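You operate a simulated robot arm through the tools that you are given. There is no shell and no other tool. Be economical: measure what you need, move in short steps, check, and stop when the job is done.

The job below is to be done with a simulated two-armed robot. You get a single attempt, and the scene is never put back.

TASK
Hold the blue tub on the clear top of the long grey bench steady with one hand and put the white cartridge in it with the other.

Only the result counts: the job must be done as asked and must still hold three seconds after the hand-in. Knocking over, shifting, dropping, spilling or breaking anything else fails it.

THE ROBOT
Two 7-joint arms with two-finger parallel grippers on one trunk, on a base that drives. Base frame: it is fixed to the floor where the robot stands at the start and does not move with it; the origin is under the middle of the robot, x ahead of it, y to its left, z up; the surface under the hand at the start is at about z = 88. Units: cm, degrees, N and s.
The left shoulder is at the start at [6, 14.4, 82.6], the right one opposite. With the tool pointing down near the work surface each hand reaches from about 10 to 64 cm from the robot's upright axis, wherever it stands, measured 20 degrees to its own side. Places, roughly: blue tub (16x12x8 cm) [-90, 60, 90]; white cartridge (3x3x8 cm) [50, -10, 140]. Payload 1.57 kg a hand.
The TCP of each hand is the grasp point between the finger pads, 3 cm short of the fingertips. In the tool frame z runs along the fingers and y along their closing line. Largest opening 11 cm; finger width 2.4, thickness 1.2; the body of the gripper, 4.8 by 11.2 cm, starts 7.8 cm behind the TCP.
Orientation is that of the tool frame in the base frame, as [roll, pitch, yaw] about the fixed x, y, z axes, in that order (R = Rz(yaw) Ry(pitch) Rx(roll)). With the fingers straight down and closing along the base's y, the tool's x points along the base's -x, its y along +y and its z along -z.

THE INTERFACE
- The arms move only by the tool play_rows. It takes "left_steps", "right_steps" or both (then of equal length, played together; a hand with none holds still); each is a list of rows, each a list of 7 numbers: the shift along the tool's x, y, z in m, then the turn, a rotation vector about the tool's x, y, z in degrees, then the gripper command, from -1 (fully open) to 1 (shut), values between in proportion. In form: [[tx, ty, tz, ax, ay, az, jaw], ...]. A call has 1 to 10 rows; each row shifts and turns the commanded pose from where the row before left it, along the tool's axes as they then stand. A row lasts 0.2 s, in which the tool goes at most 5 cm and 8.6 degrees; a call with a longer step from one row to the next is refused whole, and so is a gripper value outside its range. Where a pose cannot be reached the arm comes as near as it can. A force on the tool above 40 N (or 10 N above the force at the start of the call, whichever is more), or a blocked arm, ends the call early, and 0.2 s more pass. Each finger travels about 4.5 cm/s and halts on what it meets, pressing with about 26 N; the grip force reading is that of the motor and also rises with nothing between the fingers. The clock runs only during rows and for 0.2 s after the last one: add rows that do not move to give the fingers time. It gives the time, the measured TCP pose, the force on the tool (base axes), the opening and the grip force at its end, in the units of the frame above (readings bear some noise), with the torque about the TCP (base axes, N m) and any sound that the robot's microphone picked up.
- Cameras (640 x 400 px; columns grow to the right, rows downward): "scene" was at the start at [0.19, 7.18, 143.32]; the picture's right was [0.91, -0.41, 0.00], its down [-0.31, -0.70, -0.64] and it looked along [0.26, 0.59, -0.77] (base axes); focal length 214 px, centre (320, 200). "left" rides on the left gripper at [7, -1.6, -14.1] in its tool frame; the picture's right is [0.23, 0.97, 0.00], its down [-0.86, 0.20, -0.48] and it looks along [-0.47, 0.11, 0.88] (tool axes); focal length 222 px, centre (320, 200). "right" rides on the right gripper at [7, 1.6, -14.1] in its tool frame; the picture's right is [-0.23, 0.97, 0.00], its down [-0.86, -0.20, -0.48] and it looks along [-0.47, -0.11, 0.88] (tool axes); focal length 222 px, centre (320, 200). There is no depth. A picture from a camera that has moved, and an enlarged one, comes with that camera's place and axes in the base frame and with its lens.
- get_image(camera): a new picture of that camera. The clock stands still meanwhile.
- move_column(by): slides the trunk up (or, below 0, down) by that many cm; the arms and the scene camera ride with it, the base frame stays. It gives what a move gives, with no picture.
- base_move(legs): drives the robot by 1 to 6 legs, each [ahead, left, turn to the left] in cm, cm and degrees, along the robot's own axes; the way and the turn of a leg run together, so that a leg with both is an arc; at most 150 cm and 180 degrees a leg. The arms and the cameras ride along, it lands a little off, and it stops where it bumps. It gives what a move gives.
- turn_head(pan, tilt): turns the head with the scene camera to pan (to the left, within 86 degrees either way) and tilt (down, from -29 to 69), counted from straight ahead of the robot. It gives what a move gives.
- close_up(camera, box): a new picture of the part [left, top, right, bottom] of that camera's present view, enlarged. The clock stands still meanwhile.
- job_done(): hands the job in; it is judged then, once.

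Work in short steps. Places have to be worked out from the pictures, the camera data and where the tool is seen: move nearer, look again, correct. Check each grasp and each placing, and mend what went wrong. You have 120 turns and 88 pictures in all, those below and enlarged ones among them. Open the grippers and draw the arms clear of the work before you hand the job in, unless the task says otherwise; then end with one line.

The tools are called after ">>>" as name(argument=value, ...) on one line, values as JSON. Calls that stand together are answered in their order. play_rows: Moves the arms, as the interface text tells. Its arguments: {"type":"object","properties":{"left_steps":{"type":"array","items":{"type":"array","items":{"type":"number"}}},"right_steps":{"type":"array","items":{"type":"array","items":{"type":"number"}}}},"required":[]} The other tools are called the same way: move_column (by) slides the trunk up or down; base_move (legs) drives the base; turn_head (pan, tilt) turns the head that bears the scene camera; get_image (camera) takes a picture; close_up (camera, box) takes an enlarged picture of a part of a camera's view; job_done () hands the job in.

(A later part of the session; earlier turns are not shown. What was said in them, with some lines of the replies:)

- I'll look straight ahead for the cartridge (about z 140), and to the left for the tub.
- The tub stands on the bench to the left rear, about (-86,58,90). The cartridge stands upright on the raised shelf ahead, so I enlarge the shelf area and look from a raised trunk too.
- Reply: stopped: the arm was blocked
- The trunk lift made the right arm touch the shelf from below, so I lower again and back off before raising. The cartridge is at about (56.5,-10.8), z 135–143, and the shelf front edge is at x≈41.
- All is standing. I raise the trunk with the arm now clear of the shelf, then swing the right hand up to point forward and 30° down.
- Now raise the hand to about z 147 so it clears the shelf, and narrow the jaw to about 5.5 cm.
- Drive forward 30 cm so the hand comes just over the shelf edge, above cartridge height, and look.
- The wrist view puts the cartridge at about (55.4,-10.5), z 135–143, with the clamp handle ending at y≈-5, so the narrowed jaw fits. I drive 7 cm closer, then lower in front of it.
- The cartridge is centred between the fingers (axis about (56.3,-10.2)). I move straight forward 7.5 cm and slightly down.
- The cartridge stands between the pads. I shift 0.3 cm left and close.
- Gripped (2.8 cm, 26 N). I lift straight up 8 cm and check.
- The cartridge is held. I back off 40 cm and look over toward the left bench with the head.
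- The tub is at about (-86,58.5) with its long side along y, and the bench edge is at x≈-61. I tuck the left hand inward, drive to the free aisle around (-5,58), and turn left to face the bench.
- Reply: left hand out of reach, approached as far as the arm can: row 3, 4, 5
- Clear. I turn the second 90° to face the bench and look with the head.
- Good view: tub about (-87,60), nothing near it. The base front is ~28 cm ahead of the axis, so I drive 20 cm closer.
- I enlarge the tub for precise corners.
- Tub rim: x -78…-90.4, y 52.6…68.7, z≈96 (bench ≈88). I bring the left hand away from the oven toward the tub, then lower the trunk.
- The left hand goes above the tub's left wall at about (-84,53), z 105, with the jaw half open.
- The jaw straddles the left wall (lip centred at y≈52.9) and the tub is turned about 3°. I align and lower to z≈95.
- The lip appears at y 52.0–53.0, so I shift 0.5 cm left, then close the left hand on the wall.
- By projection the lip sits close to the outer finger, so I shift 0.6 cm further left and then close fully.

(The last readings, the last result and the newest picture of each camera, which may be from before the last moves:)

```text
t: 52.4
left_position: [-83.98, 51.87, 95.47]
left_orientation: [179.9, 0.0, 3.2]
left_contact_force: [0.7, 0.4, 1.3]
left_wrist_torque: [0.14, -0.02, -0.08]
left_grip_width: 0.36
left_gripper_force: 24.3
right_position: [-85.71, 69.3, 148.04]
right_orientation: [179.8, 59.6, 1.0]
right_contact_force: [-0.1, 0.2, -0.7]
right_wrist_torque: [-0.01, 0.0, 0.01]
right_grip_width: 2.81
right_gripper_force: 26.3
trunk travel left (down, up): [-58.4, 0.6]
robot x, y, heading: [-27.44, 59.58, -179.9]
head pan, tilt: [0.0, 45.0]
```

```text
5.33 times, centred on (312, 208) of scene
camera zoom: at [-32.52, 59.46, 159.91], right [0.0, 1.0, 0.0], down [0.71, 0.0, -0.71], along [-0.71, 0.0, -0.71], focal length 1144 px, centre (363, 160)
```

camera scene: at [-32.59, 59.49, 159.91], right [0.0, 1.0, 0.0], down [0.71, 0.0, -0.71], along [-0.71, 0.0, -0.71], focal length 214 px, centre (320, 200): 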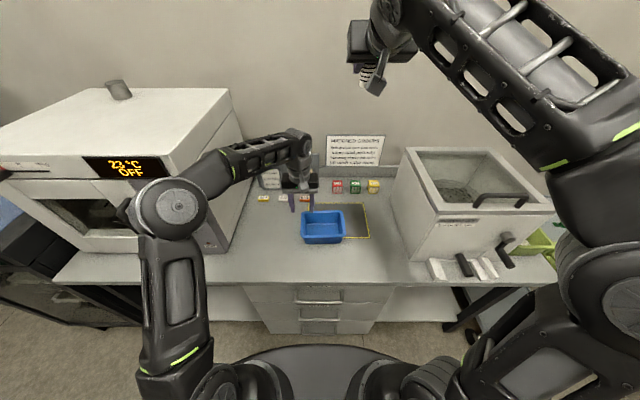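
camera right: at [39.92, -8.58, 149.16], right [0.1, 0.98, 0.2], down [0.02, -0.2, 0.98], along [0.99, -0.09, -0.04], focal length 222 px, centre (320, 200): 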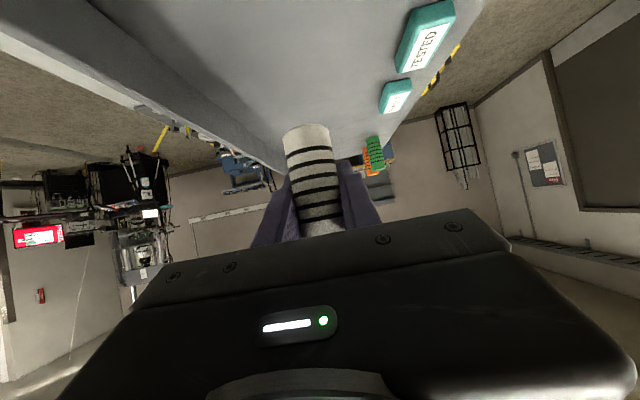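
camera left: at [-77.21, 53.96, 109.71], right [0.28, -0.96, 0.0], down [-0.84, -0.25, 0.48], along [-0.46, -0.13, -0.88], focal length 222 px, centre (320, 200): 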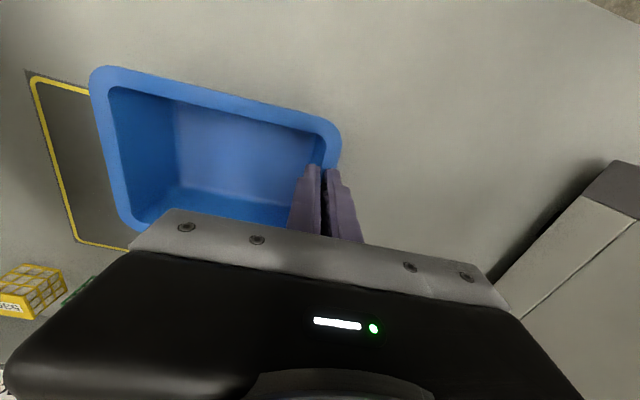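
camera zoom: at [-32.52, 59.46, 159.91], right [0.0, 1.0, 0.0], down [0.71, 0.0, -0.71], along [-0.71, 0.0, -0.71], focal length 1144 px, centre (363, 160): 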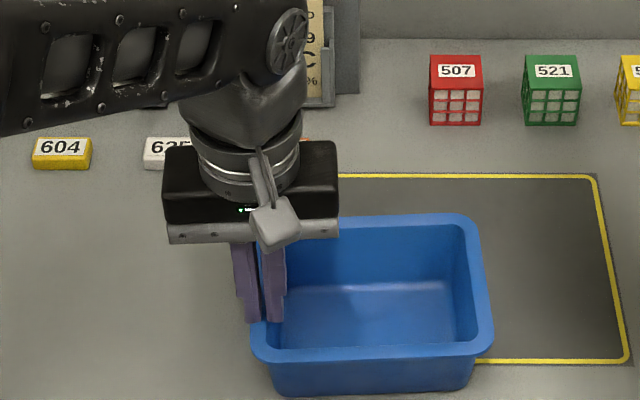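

Left hand holds the wall (0.36 cm, 24 N). Now the right hand comes down to z≈127 and turns to point straight down, kept to the right at y≈72.

>>> play_rows(right_steps=[[0.0259, -0.004, 0.0151, 0, 8.5, 0, 1], [0.0234, -0.004, 0.0188, 0, 8.5, 0, 1], [0.0203, -0.004, 0.022, 0, 8.5, 0, 1], [0.0169, -0.004, 0.0248, 0, 8.5, 0, 1], [0.013, -0.004, 0.027, 0, 8.5, 0, 1], [0.0089, -0.004, 0.0287, 0, 8.5, 0, 1], [0.0045, -0.004, 0.0297, 0, 8.5, 0, 1], [0, 0, 0, 0, 0, 0, 1]])

>>> get_image(camera="scene")

```text
t: 54.1
left_position: [-84.01, 51.86, 95.44]
left_orientation: [-179.9, 0.0, 3.2]
left_contact_force: [-0.5, 0.2, 2.3]
left_wrist_torque: [0.14, 0.03, -0.01]
left_grip_width: 0.38
left_gripper_force: 24.7
right_position: [-85.7, 72.28, 132.47]
right_orientation: [176.4, 24.2, 0.7]
right_contact_force: [-0.1, 0.2, -0.3]
right_wrist_torque: [0.05, 0.04, 0.0]
right_grip_width: 2.8
right_gripper_force: 25.4
right hand out of reach, approached as far as the arm can: row 4, 5, 6, 7
trunk travel left (down, up): [-58.4, 0.6]
robot x, y, heading: [-27.39, 59.53, -179.9]
head pan, tilt: [0.0, 45.0]
```

```text
55 pictures are left
camera scene: at [-32.52, 59.41, 159.91], right [0.0, 1.0, 0.0], down [0.71, 0.0, -0.71], along [-0.71, 0.0, -0.71], focal length 214 px, centre (320, 200)
```

scene: 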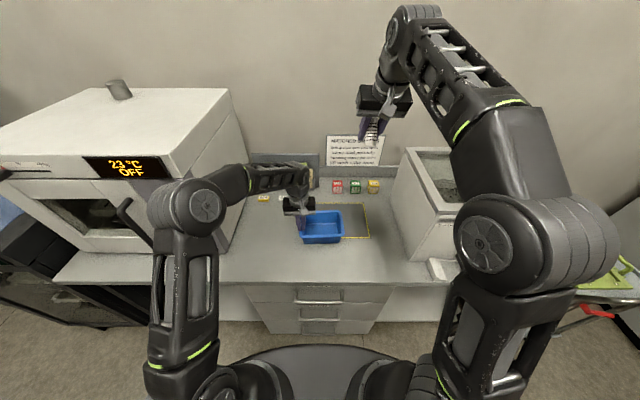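

The arm reached its limit while high; I continue downward, where the pose should become reachable.

>>> play_rows(right_steps=[[0.005, 0, 0.02, 0, 0, 0, 1], [0.005, 0, 0.02, 0, 0, 0, 1], [0.005, 0, 0.02, 0, 0, 0, 1], [0, 0, 0, 0, 0, 0, 1], [0, 0, 0, 0, 0, 0, 1]])

```text
t: 55.4
left_position: [-83.97, 52.0, 95.44]
left_orientation: [179.9, 0.0, 3.2]
left_contact_force: [0.0, 1.7, 0.7]
left_wrist_torque: [0.18, 0.0, -0.02]
left_grip_width: 0.4
left_gripper_force: 24.9
right_position: [-86.74, 72.05, 126.59]
right_orientation: [176.3, 24.2, 0.6]
right_contact_force: [0.1, -0.3, -1.2]
right_wrist_torque: [0.0, 0.0, 0.01]
right_grip_width: 2.8
right_gripper_force: 25.7
trunk travel left (down, up): [-58.4, 0.6]
robot x, y, heading: [-27.4, 59.12, -179.7]
head pan, tilt: [0.0, 45.0]
```

Commanded pose follows the measured one. I finish straightening to vertical while lowering 6 cm and drawing slightly toward me.

>>> play_rows(right_steps=[[0.0153, 0, 0.0096, 0, 0, 0, 1], [0.0153, 0, 0.0096, 0, 8, 0, 1], [0.0128, 0, 0.0128, 0, 8, 0, 1], [0.01, 0, 0.015, 0, 8, 0, 1], [0, 0, 0, -3.6, 0, 0, 1], [0, 0, 0, 0, 0, 0, 1]])

```text
t: 56.8
left_position: [-84.01, 52.09, 95.46]
left_orientation: [-180.0, 0.0, 3.3]
left_contact_force: [-0.3, 0.3, 1.6]
left_wrist_torque: [0.16, 0.01, 0.01]
left_grip_width: 0.36
left_gripper_force: 24.9
right_position: [-84.26, 71.76, 122.73]
right_orientation: [173.0, 12.2, 1.5]
right_contact_force: [-0.4, -0.2, -0.8]
right_wrist_torque: [0.01, 0.02, -0.01]
right_grip_width: 2.78
right_gripper_force: 26.4
right hand out of reach, approached as far as the arm can: row 3, 4
trunk travel left (down, up): [-58.4, 0.6]
robot x, y, heading: [-27.31, 59.39, -179.7]
head pan, tilt: [0.0, 45.0]
```

Still near the reach limit; I go 9 cm lower first, then straighten.

>>> play_rows(right_steps=[[0.006, 0, 0.022, 0, 0, 0, 1], [0.006, 0, 0.022, 0, 0, 0, 1], [0.006, 0, 0.022, 3.5, 0, 0, 1], [0.006, 0, 0.022, 3.5, 0, 0, 1], [0.003, 0, 0.01, 0, 6, 0, 1], [0, 0, 0, 0, 6, 0, 1], [0, 0, 0, 0, 0, 0, 1]])

>>> get_image(camera="scene")

>>> get_image(camera="right")

```text
t: 58.4
left_position: [-83.93, 51.89, 95.43]
left_orientation: [-180.0, 0.1, 3.3]
left_contact_force: [0.5, -1.0, 2.2]
left_wrist_torque: [0.16, 0.02, 0.05]
left_grip_width: 0.37
left_gripper_force: 25.1
right_position: [-83.65, 70.81, 112.69]
right_orientation: [-179.9, 0.1, 1.4]
right_contact_force: [1.0, -0.7, -0.8]
right_wrist_torque: [0.0, 0.02, 0.03]
right_grip_width: 2.78
right_gripper_force: 26.5
trunk travel left (down, up): [-58.4, 0.6]
robot x, y, heading: [-27.03, 59.81, -179.7]
head pan, tilt: [0.0, 45.0]
```

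```text
54 pictures are left
camera scene: at [-32.52, 59.45, 159.91], right [0.0, 1.0, 0.0], down [0.71, 0.0, -0.71], along [-0.71, 0.0, -0.71], focal length 214 px, centre (320, 200)
```

scene: 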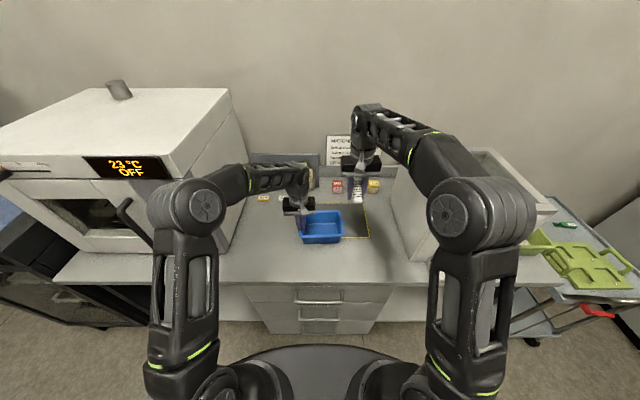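

```text
53 pictures are left
camera right: at [-76.75, 69.38, 126.82], right [-0.2, -0.98, 0.0], down [-0.86, 0.18, 0.48], along [-0.47, 0.1, -0.88], focal length 222 px, centre (320, 200)
```

right: 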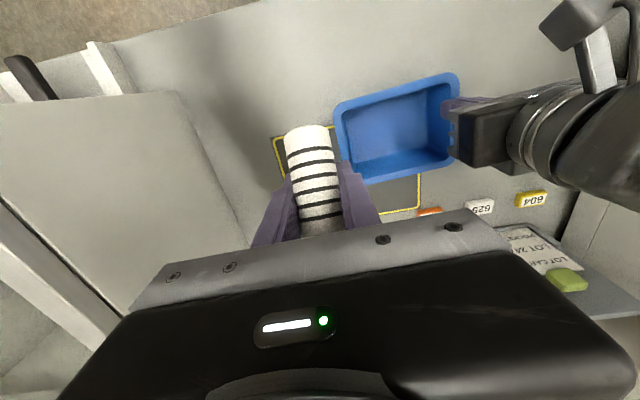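

Hand vertical with the cartridge and tub in view. Now I turn the right hand -90° about the vertical so that the cartridge lies along the tub's length.

>>> play_rows(right_steps=[[0, 0, 0, 0, 0, 8.5, 1], [0, 0, 0, 0, 0, 8.5, 1], [0, 0, 0, 0, 0, 8.5, 1], [0, 0, 0, 0, 0, 8.5, 1], [0, 0, 0, 0, 0, 8.5, 1], [0, 0, 0, 0, 0, 8.5, 1], [0, 0, 0, 0, 0, 8.5, 1], [0, 0, 0, 0, 0, 8.5, 1], [0, 0, 0, 0, 0, 8.5, 1], [0, 0, 0, 0, 0, 8.5, 1]])

>>> get_image(camera="scene")

```text
t: 60.5
left_position: [-84.07, 51.9, 95.37]
left_orientation: [-180.0, 0.0, 3.2]
left_contact_force: [0.1, -1.4, 0.2]
left_wrist_torque: [0.14, 0.0, 0.03]
left_grip_width: 0.38
left_gripper_force: 24.2
right_position: [-83.81, 70.75, 112.76]
right_orientation: [-180.0, 0.2, -83.9]
right_contact_force: [-0.1, 0.0, -0.1]
right_wrist_torque: [0.05, 0.03, 0.02]
right_grip_width: 2.79
right_gripper_force: 26.1
trunk travel left (down, up): [-58.4, 0.6]
robot x, y, heading: [-27.36, 59.32, -179.9]
head pan, tilt: [0.0, 45.0]
```

```text
52 pictures are left
camera scene: at [-32.53, 59.45, 159.91], right [0.0, 1.0, 0.0], down [0.71, 0.0, -0.71], along [-0.71, 0.0, -0.71], focal length 214 px, centre (320, 200)
```

scene: 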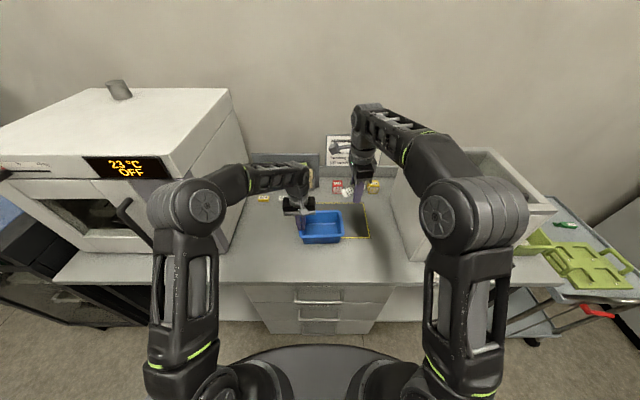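

Turned fine. Now I lean the hand 30° (wrist to the right) so the cartridge goes level, while moving over the tub's middle, y≈62.

>>> play_rows(right_steps=[[0.0218, 0.002, 0, 0, 7.5, 0, 1], [0.0216, 0.002, 0.0028, 0, 7.5, 0, 1], [0.021, 0.002, 0.0056, 0, 7.5, 0, 1], [0.02, 0.001, 0.0083, 0, 7.5, 0, 1], [0, 0, 0, 0, 0, 0, 1]])

>>> close_up(camera="scene", box=[252, 140, 412, 240])

>>> get_image(camera="right")

```text
t: 61.8
left_position: [-83.99, 51.95, 95.38]
left_orientation: [-179.9, 0.0, 3.2]
left_contact_force: [-0.3, -0.7, 1.0]
left_wrist_torque: [0.12, -0.05, 0.03]
left_grip_width: 0.38
left_gripper_force: 24.1
right_position: [-83.5, 62.17, 112.79]
right_orientation: [179.7, -30.1, -83.4]
right_contact_force: [0.5, 0.0, -0.1]
right_wrist_torque: [-0.02, -0.02, -0.03]
right_grip_width: 2.79
right_gripper_force: 26.3
trunk travel left (down, up): [-58.4, 0.6]
robot x, y, heading: [-27.49, 59.66, -179.8]
head pan, tilt: [0.0, 45.0]
```

```text
4.00 times, centred on (332, 190) of scene
camera zoom: at [-32.53, 59.45, 159.91], right [0.0, 1.0, 0.0], down [0.71, 0.0, -0.71], along [-0.71, 0.0, -0.71], focal length 858 px, centre (272, 240)
```

zoom: 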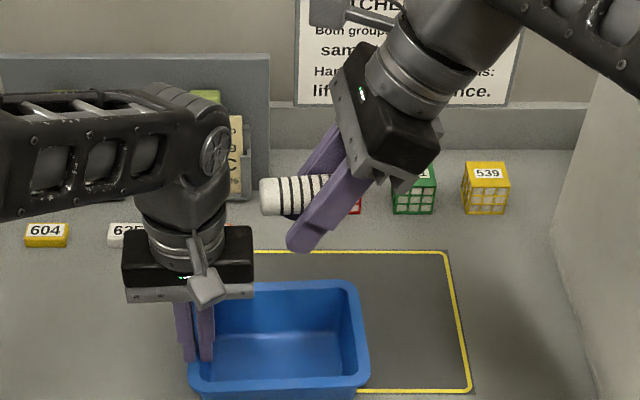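

```text
50 pictures are left
camera right: at [-85.3, 63.08, 128.52], right [-0.99, 0.09, -0.11], down [0.09, 1.0, -0.01], along [0.11, -0.02, -0.99], focal length 222 px, centre (320, 200)
```

right: 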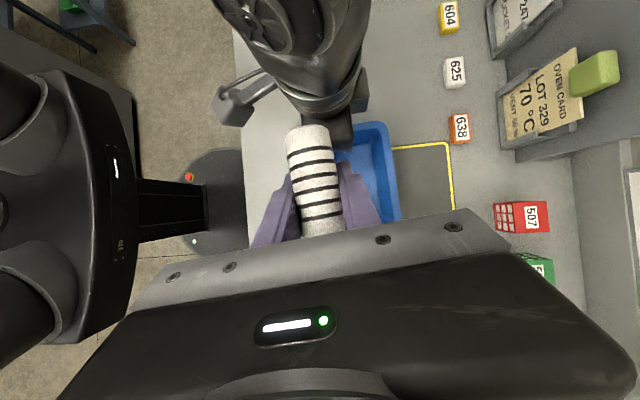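

The cartridge is level, but straight down would brush the left gripper's body. So I go down at y≈65.5 to just above the rim (z≈100), below that body, then slide left.

>>> play_rows(right_steps=[[-0.0143, 0.003, -0.0083, 0, 0, 0, 1], [-0.0143, 0.003, -0.0083, 0, 0, 0, 1], [-0.013, 0, 0.0225, 0, 0, 0, 1], [-0.013, 0, 0.0225, 0, 0, 0, 1], [-0.013, 0, 0.0225, 0, 0, 0, 1], [0, 0, 0, 0, 0, 0, 1]])

>>> get_image(camera="scene")

```text
t: 63.1
left_position: [-83.93, 51.89, 95.47]
left_orientation: [-180.0, 0.0, 3.3]
left_contact_force: [0.4, -0.9, 1.2]
left_wrist_torque: [0.16, -0.02, 0.03]
left_grip_width: 0.37
left_gripper_force: 25.0
right_position: [-84.45, 65.36, 104.92]
right_orientation: [179.8, -30.0, -83.4]
right_contact_force: [-0.9, 0.4, -1.6]
right_wrist_torque: [0.01, 0.0, 0.0]
right_grip_width: 2.77
right_gripper_force: 25.6
trunk travel left (down, up): [-58.4, 0.6]
robot x, y, heading: [-27.53, 58.85, -179.7]
head pan, tilt: [0.0, 45.0]
```

```text
49 pictures are left
camera scene: at [-32.53, 59.45, 159.91], right [0.0, 1.0, 0.0], down [0.71, 0.0, -0.71], along [-0.71, 0.0, -0.71], focal length 214 px, centre (320, 200)
```

scene: 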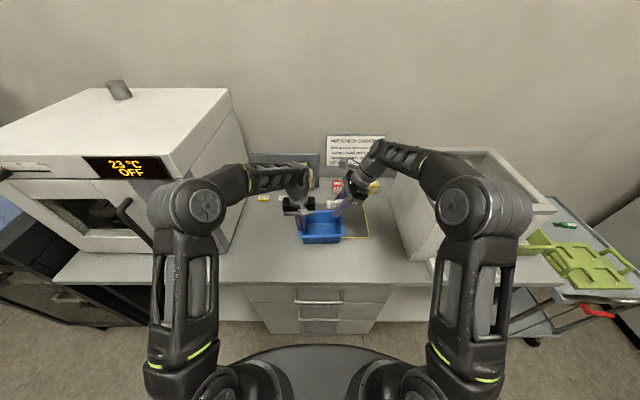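

I check the right forearm's clearance to the white bin before going lower.

>>> close_up(camera="scene", box=[330, 120, 570, 270])

>>> get_image(camera="right")

>>> get_image(camera="left")

```text
2.67 times, centred on (450, 195) of scene
camera zoom: at [-32.53, 59.45, 159.91], right [0.0, 1.0, 0.0], down [0.71, 0.0, -0.71], along [-0.71, 0.0, -0.71], focal length 572 px, centre (-27, 213)
```

zoom: 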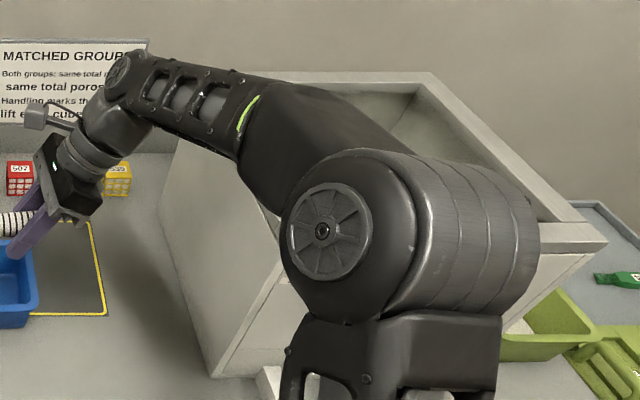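

```text
47 pictures are left
camera right: at [-86.2, 66.26, 120.61], right [-0.99, 0.09, -0.11], down [0.09, 1.0, -0.01], along [0.11, -0.02, -0.99], focal length 222 px, centre (320, 200)
```

right: 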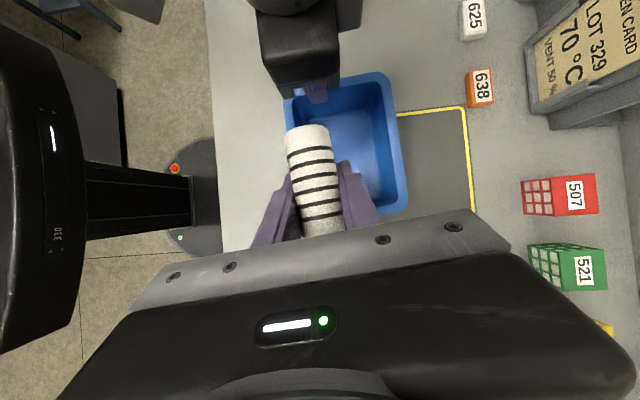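

```text
46 pictures are left
camera left: at [-77.21, 53.95, 109.7], right [0.28, -0.96, 0.0], down [-0.84, -0.25, 0.48], along [-0.46, -0.13, -0.88], focal length 222 px, centre (320, 200)
```

left: 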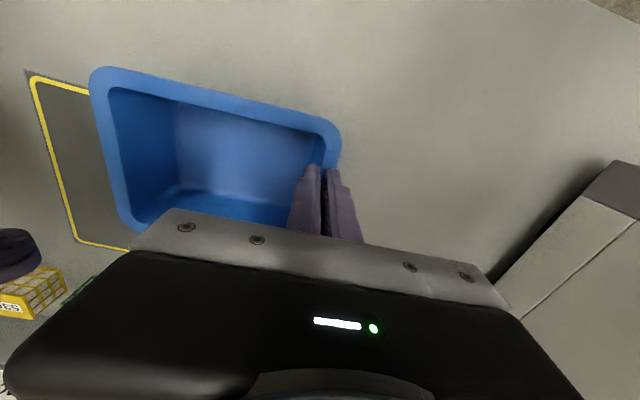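

The forearm clears the bin. I go down to z≈100 while shifting 1.3 cm in x to the tub's middle, then slide left to y≈61.

>>> play_rows(right_steps=[[-0.013, 0.006, 0.0225, 0, 0, 0, 1], [-0.013, 0.006, 0.0225, 0, 0, 0, 1], [0.013, 0.002, 0.0075, 0, 0, 0, 1], [0.013, 0.002, 0.0075, 0, 0, 0, 1], [0.013, 0.002, 0.0075, 0, 0, 0, 1], [0, 0, 0, 0, 0, 0, 1]])

>>> get_image(camera="right")

>>> close_up(camera="scene", box=[252, 140, 412, 240])

```text
t: 64.5
left_position: [-83.89, 51.88, 95.32]
left_orientation: [-180.0, -0.1, 3.3]
left_contact_force: [-0.2, 0.0, 0.9]
left_wrist_torque: [0.15, -0.01, 0.04]
left_grip_width: 0.36
left_gripper_force: 24.4
right_position: [-85.78, 60.67, 99.73]
right_orientation: [179.8, -30.0, -83.5]
right_contact_force: [-1.2, 0.5, 0.4]
right_wrist_torque: [-0.01, -0.01, 0.0]
right_grip_width: 2.79
right_gripper_force: 26.7
trunk travel left (down, up): [-58.4, 0.6]
robot x, y, heading: [-27.46, 59.55, -179.9]
head pan, tilt: [0.0, 45.0]
```

```text
45 pictures are left
camera right: at [-87.58, 61.6, 115.55], right [-0.99, 0.09, -0.11], down [0.09, 1.0, -0.01], along [0.11, -0.02, -0.99], focal length 222 px, centre (320, 200)
```

right: 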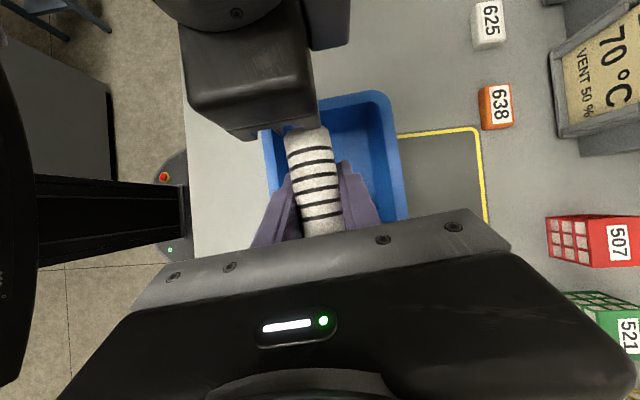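

```text
4.00 times, centred on (332, 190) of scene
camera zoom: at [-32.54, 59.46, 159.91], right [0.0, 1.0, 0.0], down [0.71, 0.0, -0.71], along [-0.71, 0.0, -0.71], focal length 858 px, centre (272, 240)
```

zoom: 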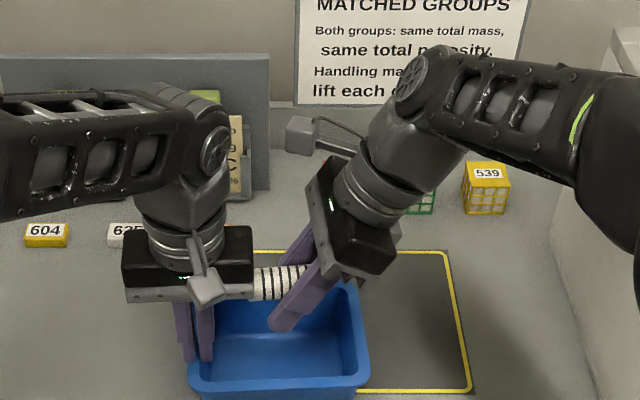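

Clear on both sides. I lower straight into the tub to z≈94.

>>> play_rows(right_steps=[[-0.0107, 0, 0.0158, 0, 0, 0, 1], [-0.0107, 0, 0.0158, 0, 0, 0, 1], [-0.0107, 0, 0.0158, 0, 0, 0, 1], [0, 0, 0, 0, 0, 0, 1]])

>>> get_image(camera="right")

>>> close_up(camera="scene", box=[252, 140, 412, 240])

```text
t: 65.5
left_position: [-84.08, 51.85, 95.5]
left_orientation: [-180.0, 0.0, 3.3]
left_contact_force: [0.1, -0.9, 0.0]
left_wrist_torque: [0.15, -0.03, 0.04]
left_grip_width: 0.38
left_gripper_force: 24.8
right_position: [-85.93, 61.15, 94.08]
right_orientation: [179.8, -29.9, -83.6]
right_contact_force: [-1.0, -0.2, -1.6]
right_wrist_torque: [-0.01, 0.01, 0.03]
right_grip_width: 2.79
right_gripper_force: 26.1
trunk travel left (down, up): [-58.4, 0.6]
robot x, y, heading: [-27.01, 59.67, -179.8]
head pan, tilt: [0.0, 45.0]
```

```text
43 pictures are left
camera right: at [-87.66, 62.03, 109.83], right [-0.99, 0.09, -0.11], down [0.09, 1.0, -0.01], along [0.11, -0.02, -0.99], focal length 222 px, centre (320, 200)
```

right: 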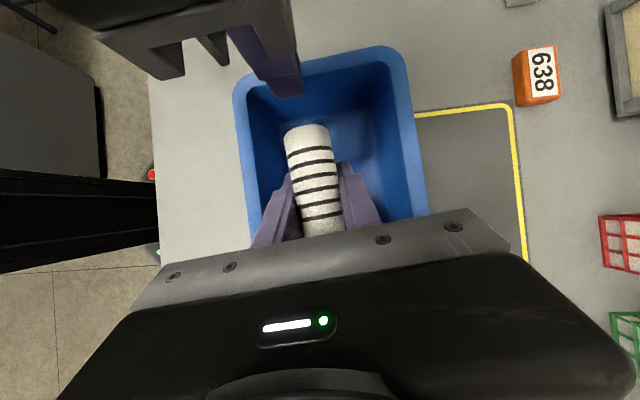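

```text
4.00 times, centred on (332, 190) of scene
camera zoom: at [-32.54, 59.45, 159.91], right [0.0, 1.0, 0.0], down [0.71, 0.0, -0.71], along [-0.71, 0.0, -0.71], focal length 858 px, centre (272, 240)
```

zoom: 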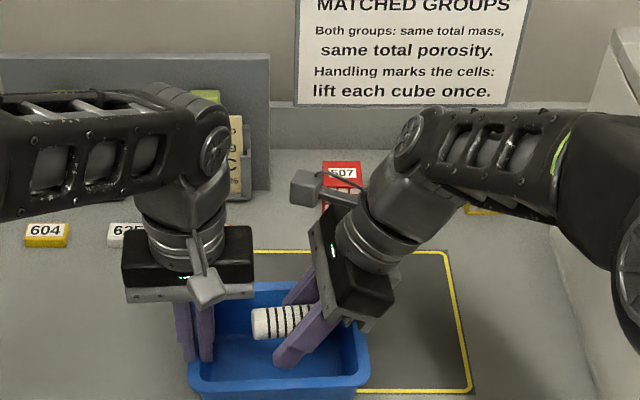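

The cartridge is inside the tub, clear of the walls. I go 0.8 cm lower and open the right jaw partly.

>>> play_rows(right_steps=[[-0.004, 0, 0.007, 0, 0, 0, 1], [0, 0, 0, 0, 0, 0, 1], [0, 0, 0, 0, 0, 0, 0.25], [0, 0, 0, 0, 0, 0, 0.25], [0, 0, 0, 0, 0, 0, 0.25], [0, 0, 0, 0, 0, 0, 0.25]])

>>> get_image(camera="right")

```text
t: 67.0
left_position: [-84.02, 51.86, 95.39]
left_orientation: [179.9, 0.0, 3.1]
left_contact_force: [-0.4, 0.2, 0.3]
left_wrist_torque: [0.14, 0.01, 0.06]
left_grip_width: 0.38
left_gripper_force: 24.9
right_position: [-85.79, 61.12, 93.34]
right_orientation: [179.8, -29.9, -83.5]
right_contact_force: [0.1, 0.4, 0.4]
right_wrist_torque: [-0.03, -0.01, 0.01]
right_grip_width: 4.15
right_gripper_force: 0.0
trunk travel left (down, up): [-58.4, 0.6]
robot x, y, heading: [-27.43, 59.41, -179.8]
head pan, tilt: [0.0, 45.0]
```

```text
41 pictures are left
camera right: at [-87.62, 62.05, 109.06], right [-0.99, 0.09, -0.11], down [0.09, 1.0, -0.01], along [0.11, -0.02, -0.99], focal length 222 px, centre (320, 200)
```

right: 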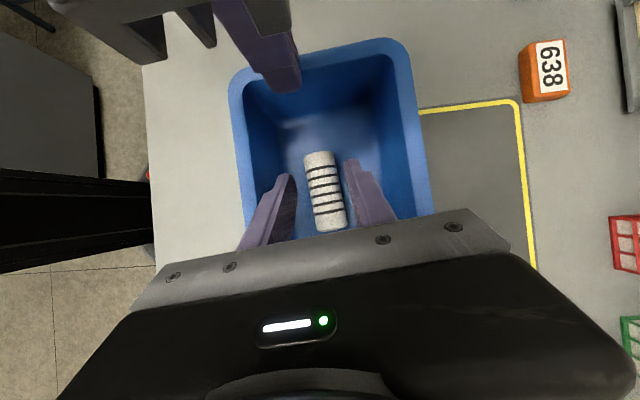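

Released; it lies on the tub floor. I raise the right hand straight out, then up and to the right.

>>> play_rows(right_steps=[[0.01, 0, -0.0173, 0, 0, 0, 0.25], [0.01, 0, -0.0173, 0, 0, 0, 0.25], [0.01, 0, -0.0173, 0, 0, 0, 0.25], [0.0, 0, -0.03, 0, 0, 0, 0.25], [0.0, 0, -0.03, 0, 0, 0, 0.25], [0.0, 0, -0.03, 0, 0, 0, 0.25], [0, 0, 0, 0, 0, 0, 0.25]])

>>> get_image(camera="scene")

>>> get_image(camera="left")

```text
t: 68.5
left_position: [-83.88, 51.87, 95.45]
left_orientation: [180.0, 0.0, 3.2]
left_contact_force: [0.3, 0.0, 0.5]
left_wrist_torque: [0.12, 0.02, -0.01]
left_grip_width: 0.37
left_gripper_force: 24.2
right_position: [-86.39, 65.44, 107.19]
right_orientation: [179.7, -29.9, -83.5]
right_contact_force: [-0.1, -0.2, -0.1]
right_wrist_torque: [-0.04, -0.03, -0.03]
right_grip_width: 4.1
right_gripper_force: 0.0
trunk travel left (down, up): [-58.4, 0.6]
robot x, y, heading: [-27.86, 59.14, -179.7]
head pan, tilt: [0.0, 45.0]
```

```text
40 pictures are left
camera scene: at [-32.54, 59.45, 159.91], right [0.0, 1.0, 0.0], down [0.71, 0.0, -0.71], along [-0.71, 0.0, -0.71], focal length 214 px, centre (320, 200)
```

scene: 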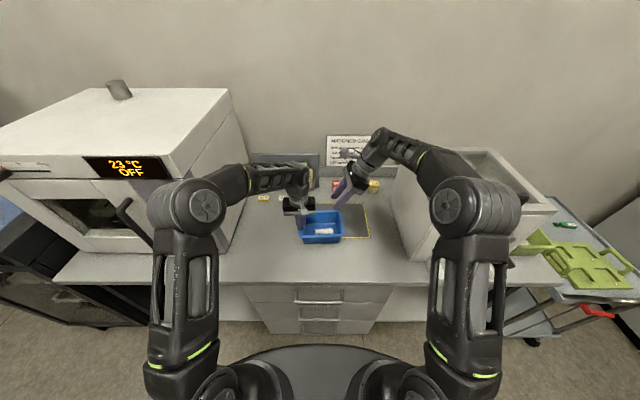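

```text
39 pictures are left
camera left: at [-77.22, 53.94, 109.7], right [0.28, -0.96, 0.0], down [-0.84, -0.25, 0.48], along [-0.46, -0.13, -0.88], focal length 222 px, centre (320, 200)
```

left: 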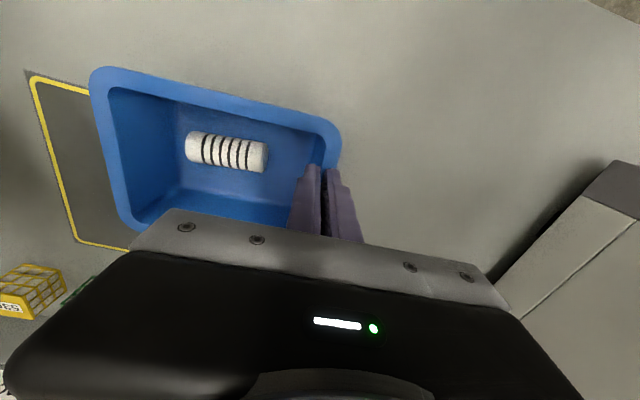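

The cartridge lies in the tub. I open the left hand gently and lift it straight up.

>>> play_rows(left_steps=[[0, 0, 0, 0, 0, 0, 0.5], [0, 0, 0, 0, 0, 0, 0.4], [0, 0, 0, 0, 0, 0, 0.4], [0, 0, -0.02, 0, 0, 0, 0.4], [0, 0, -0.03, 0, 0, 0, 0.4], [0, 0, -0.03, 0, 0, 0, 0.4], [0, 0, -0.03, 0, 0, 0, 0.4], [0, 0, 0, 0, 0, 0, 0.4]])

>>> get_image(camera="scene")

```text
t: 70.3
left_position: [-84.01, 51.86, 106.31]
left_orientation: [180.0, 0.0, 3.1]
left_contact_force: [0.9, -0.2, 0.7]
left_wrist_torque: [0.0, 0.02, -0.01]
left_grip_width: 3.29
left_gripper_force: 0.1
right_position: [-86.31, 65.51, 107.27]
right_orientation: [179.8, -29.9, -83.5]
right_contact_force: [0.3, -0.5, 0.1]
right_wrist_torque: [0.02, 0.0, -0.01]
right_grip_width: 4.12
right_gripper_force: 0.0
trunk travel left (down, up): [-58.4, 0.6]
robot x, y, heading: [-27.52, 58.99, -180.2]
head pan, tilt: [0.0, 45.0]
```

```text
38 pictures are left
camera scene: at [-32.56, 59.46, 159.91], right [0.0, 1.0, 0.0], down [0.71, 0.0, -0.71], along [-0.71, 0.0, -0.71], focal length 214 px, centre (320, 200)
```

scene: 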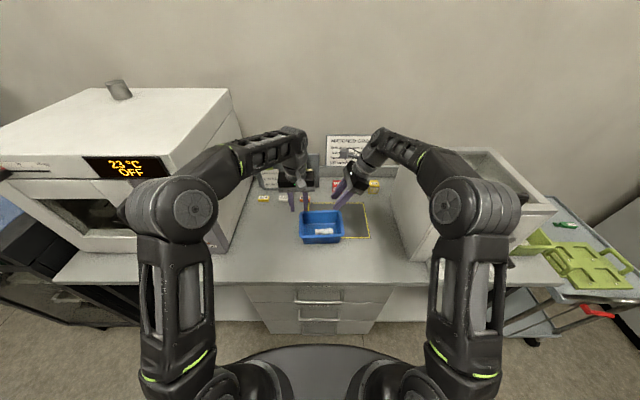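

Both hands are clear above the tub. I back off 24 cm and open the grippers, then verify.

>>> base_move(legs=[[-24, 0, 0]])

>>> play_rows(left_steps=[[0, 0, 0, 0, 0, 0, -0.5], [0, 0, 0, 0, 0, 0, -0.5], [0, 0, 0, 0, 0, 0, -0.5], [0, 0, 0, 0, 0, 0, -0.5]], right_steps=[[0, 0, 0, 0, 0, 0, -0.5], [0, 0, 0, 0, 0, 0, -0.5], [0, 0, 0, 0, 0, 0, -0.5], [0, 0, 0, 0, 0, 0, -0.5]])

>>> get_image(camera="scene")

>>> close_up(camera="scene", box=[260, 150, 390, 230])

```text
t: 72.1
left_position: [-59.83, 51.87, 106.4]
left_orientation: [180.0, 0.1, 3.2]
left_contact_force: [0.3, 0.8, -0.5]
left_wrist_torque: [-0.01, 0.02, -0.02]
left_grip_width: 3.3
left_gripper_force: 0.1
right_position: [-62.19, 65.66, 107.29]
right_orientation: [179.8, -29.9, -83.5]
right_contact_force: [-0.4, 0.0, 0.1]
right_wrist_torque: [-0.03, 0.03, 0.04]
right_grip_width: 4.11
right_gripper_force: 0.1
trunk travel left (down, up): [-58.4, 0.6]
robot x, y, heading: [-3.5, 59.32, -179.7]
head pan, tilt: [0.0, 45.0]
```

```text
t: 73.1
left_position: [-60.01, 51.91, 106.32]
left_orientation: [-179.9, 0.0, 3.2]
left_contact_force: [0.3, -0.3, -0.3]
left_wrist_torque: [-0.01, 0.02, -0.03]
left_grip_width: 8.26
left_gripper_force: 0.1
right_position: [-62.41, 65.76, 107.24]
right_orientation: [179.8, -29.9, -83.5]
right_contact_force: [-1.2, 0.3, -1.0]
right_wrist_torque: [0.01, -0.02, 0.0]
right_grip_width: 8.24
right_gripper_force: 0.1
trunk travel left (down, up): [-58.4, 0.6]
robot x, y, heading: [-3.25, 59.43, -179.6]
head pan, tilt: [0.0, 45.0]
```

```text
37 pictures are left
camera scene: at [-8.47, 59.55, 159.91], right [0.0, 1.0, 0.0], down [0.71, 0.0, -0.71], along [-0.71, 0.0, -0.71], focal length 214 px, centre (320, 200)
```

scene: 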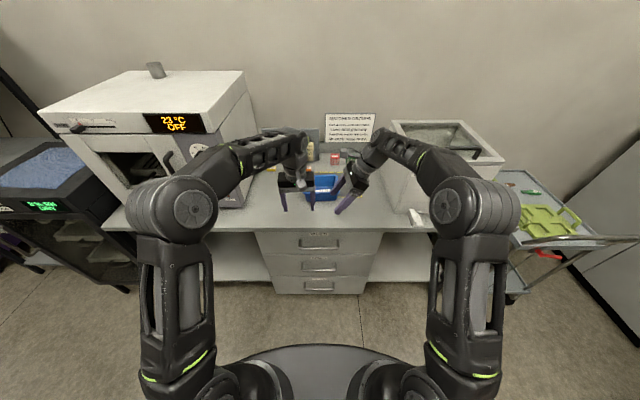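

```text
4.92 times, centred on (325, 190) of scene
camera zoom: at [-8.47, 59.55, 159.91], right [0.0, 1.0, 0.0], down [0.71, 0.0, -0.71], along [-0.71, 0.0, -0.71], focal length 1056 px, centre (295, 249)
```

zoom: 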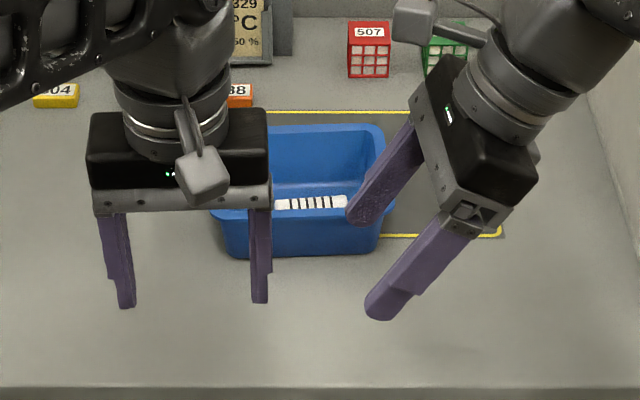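

The cartridge lies in the tub, the tub stands upright on the bench, both hands are open and clear, and nothing else on this bench looks disturbed. I hand the job in.

>>> job_done()

```text
The job is handed in.
```

The white cartridge lies in the blue tub: the left hand held the tub's wall while the right hand put the cartridge in. The tub moved about 0.5 cm when the left hand closed on it. Early on, the right arm touched the underside of the raised shelf, but nothing visibly moved.
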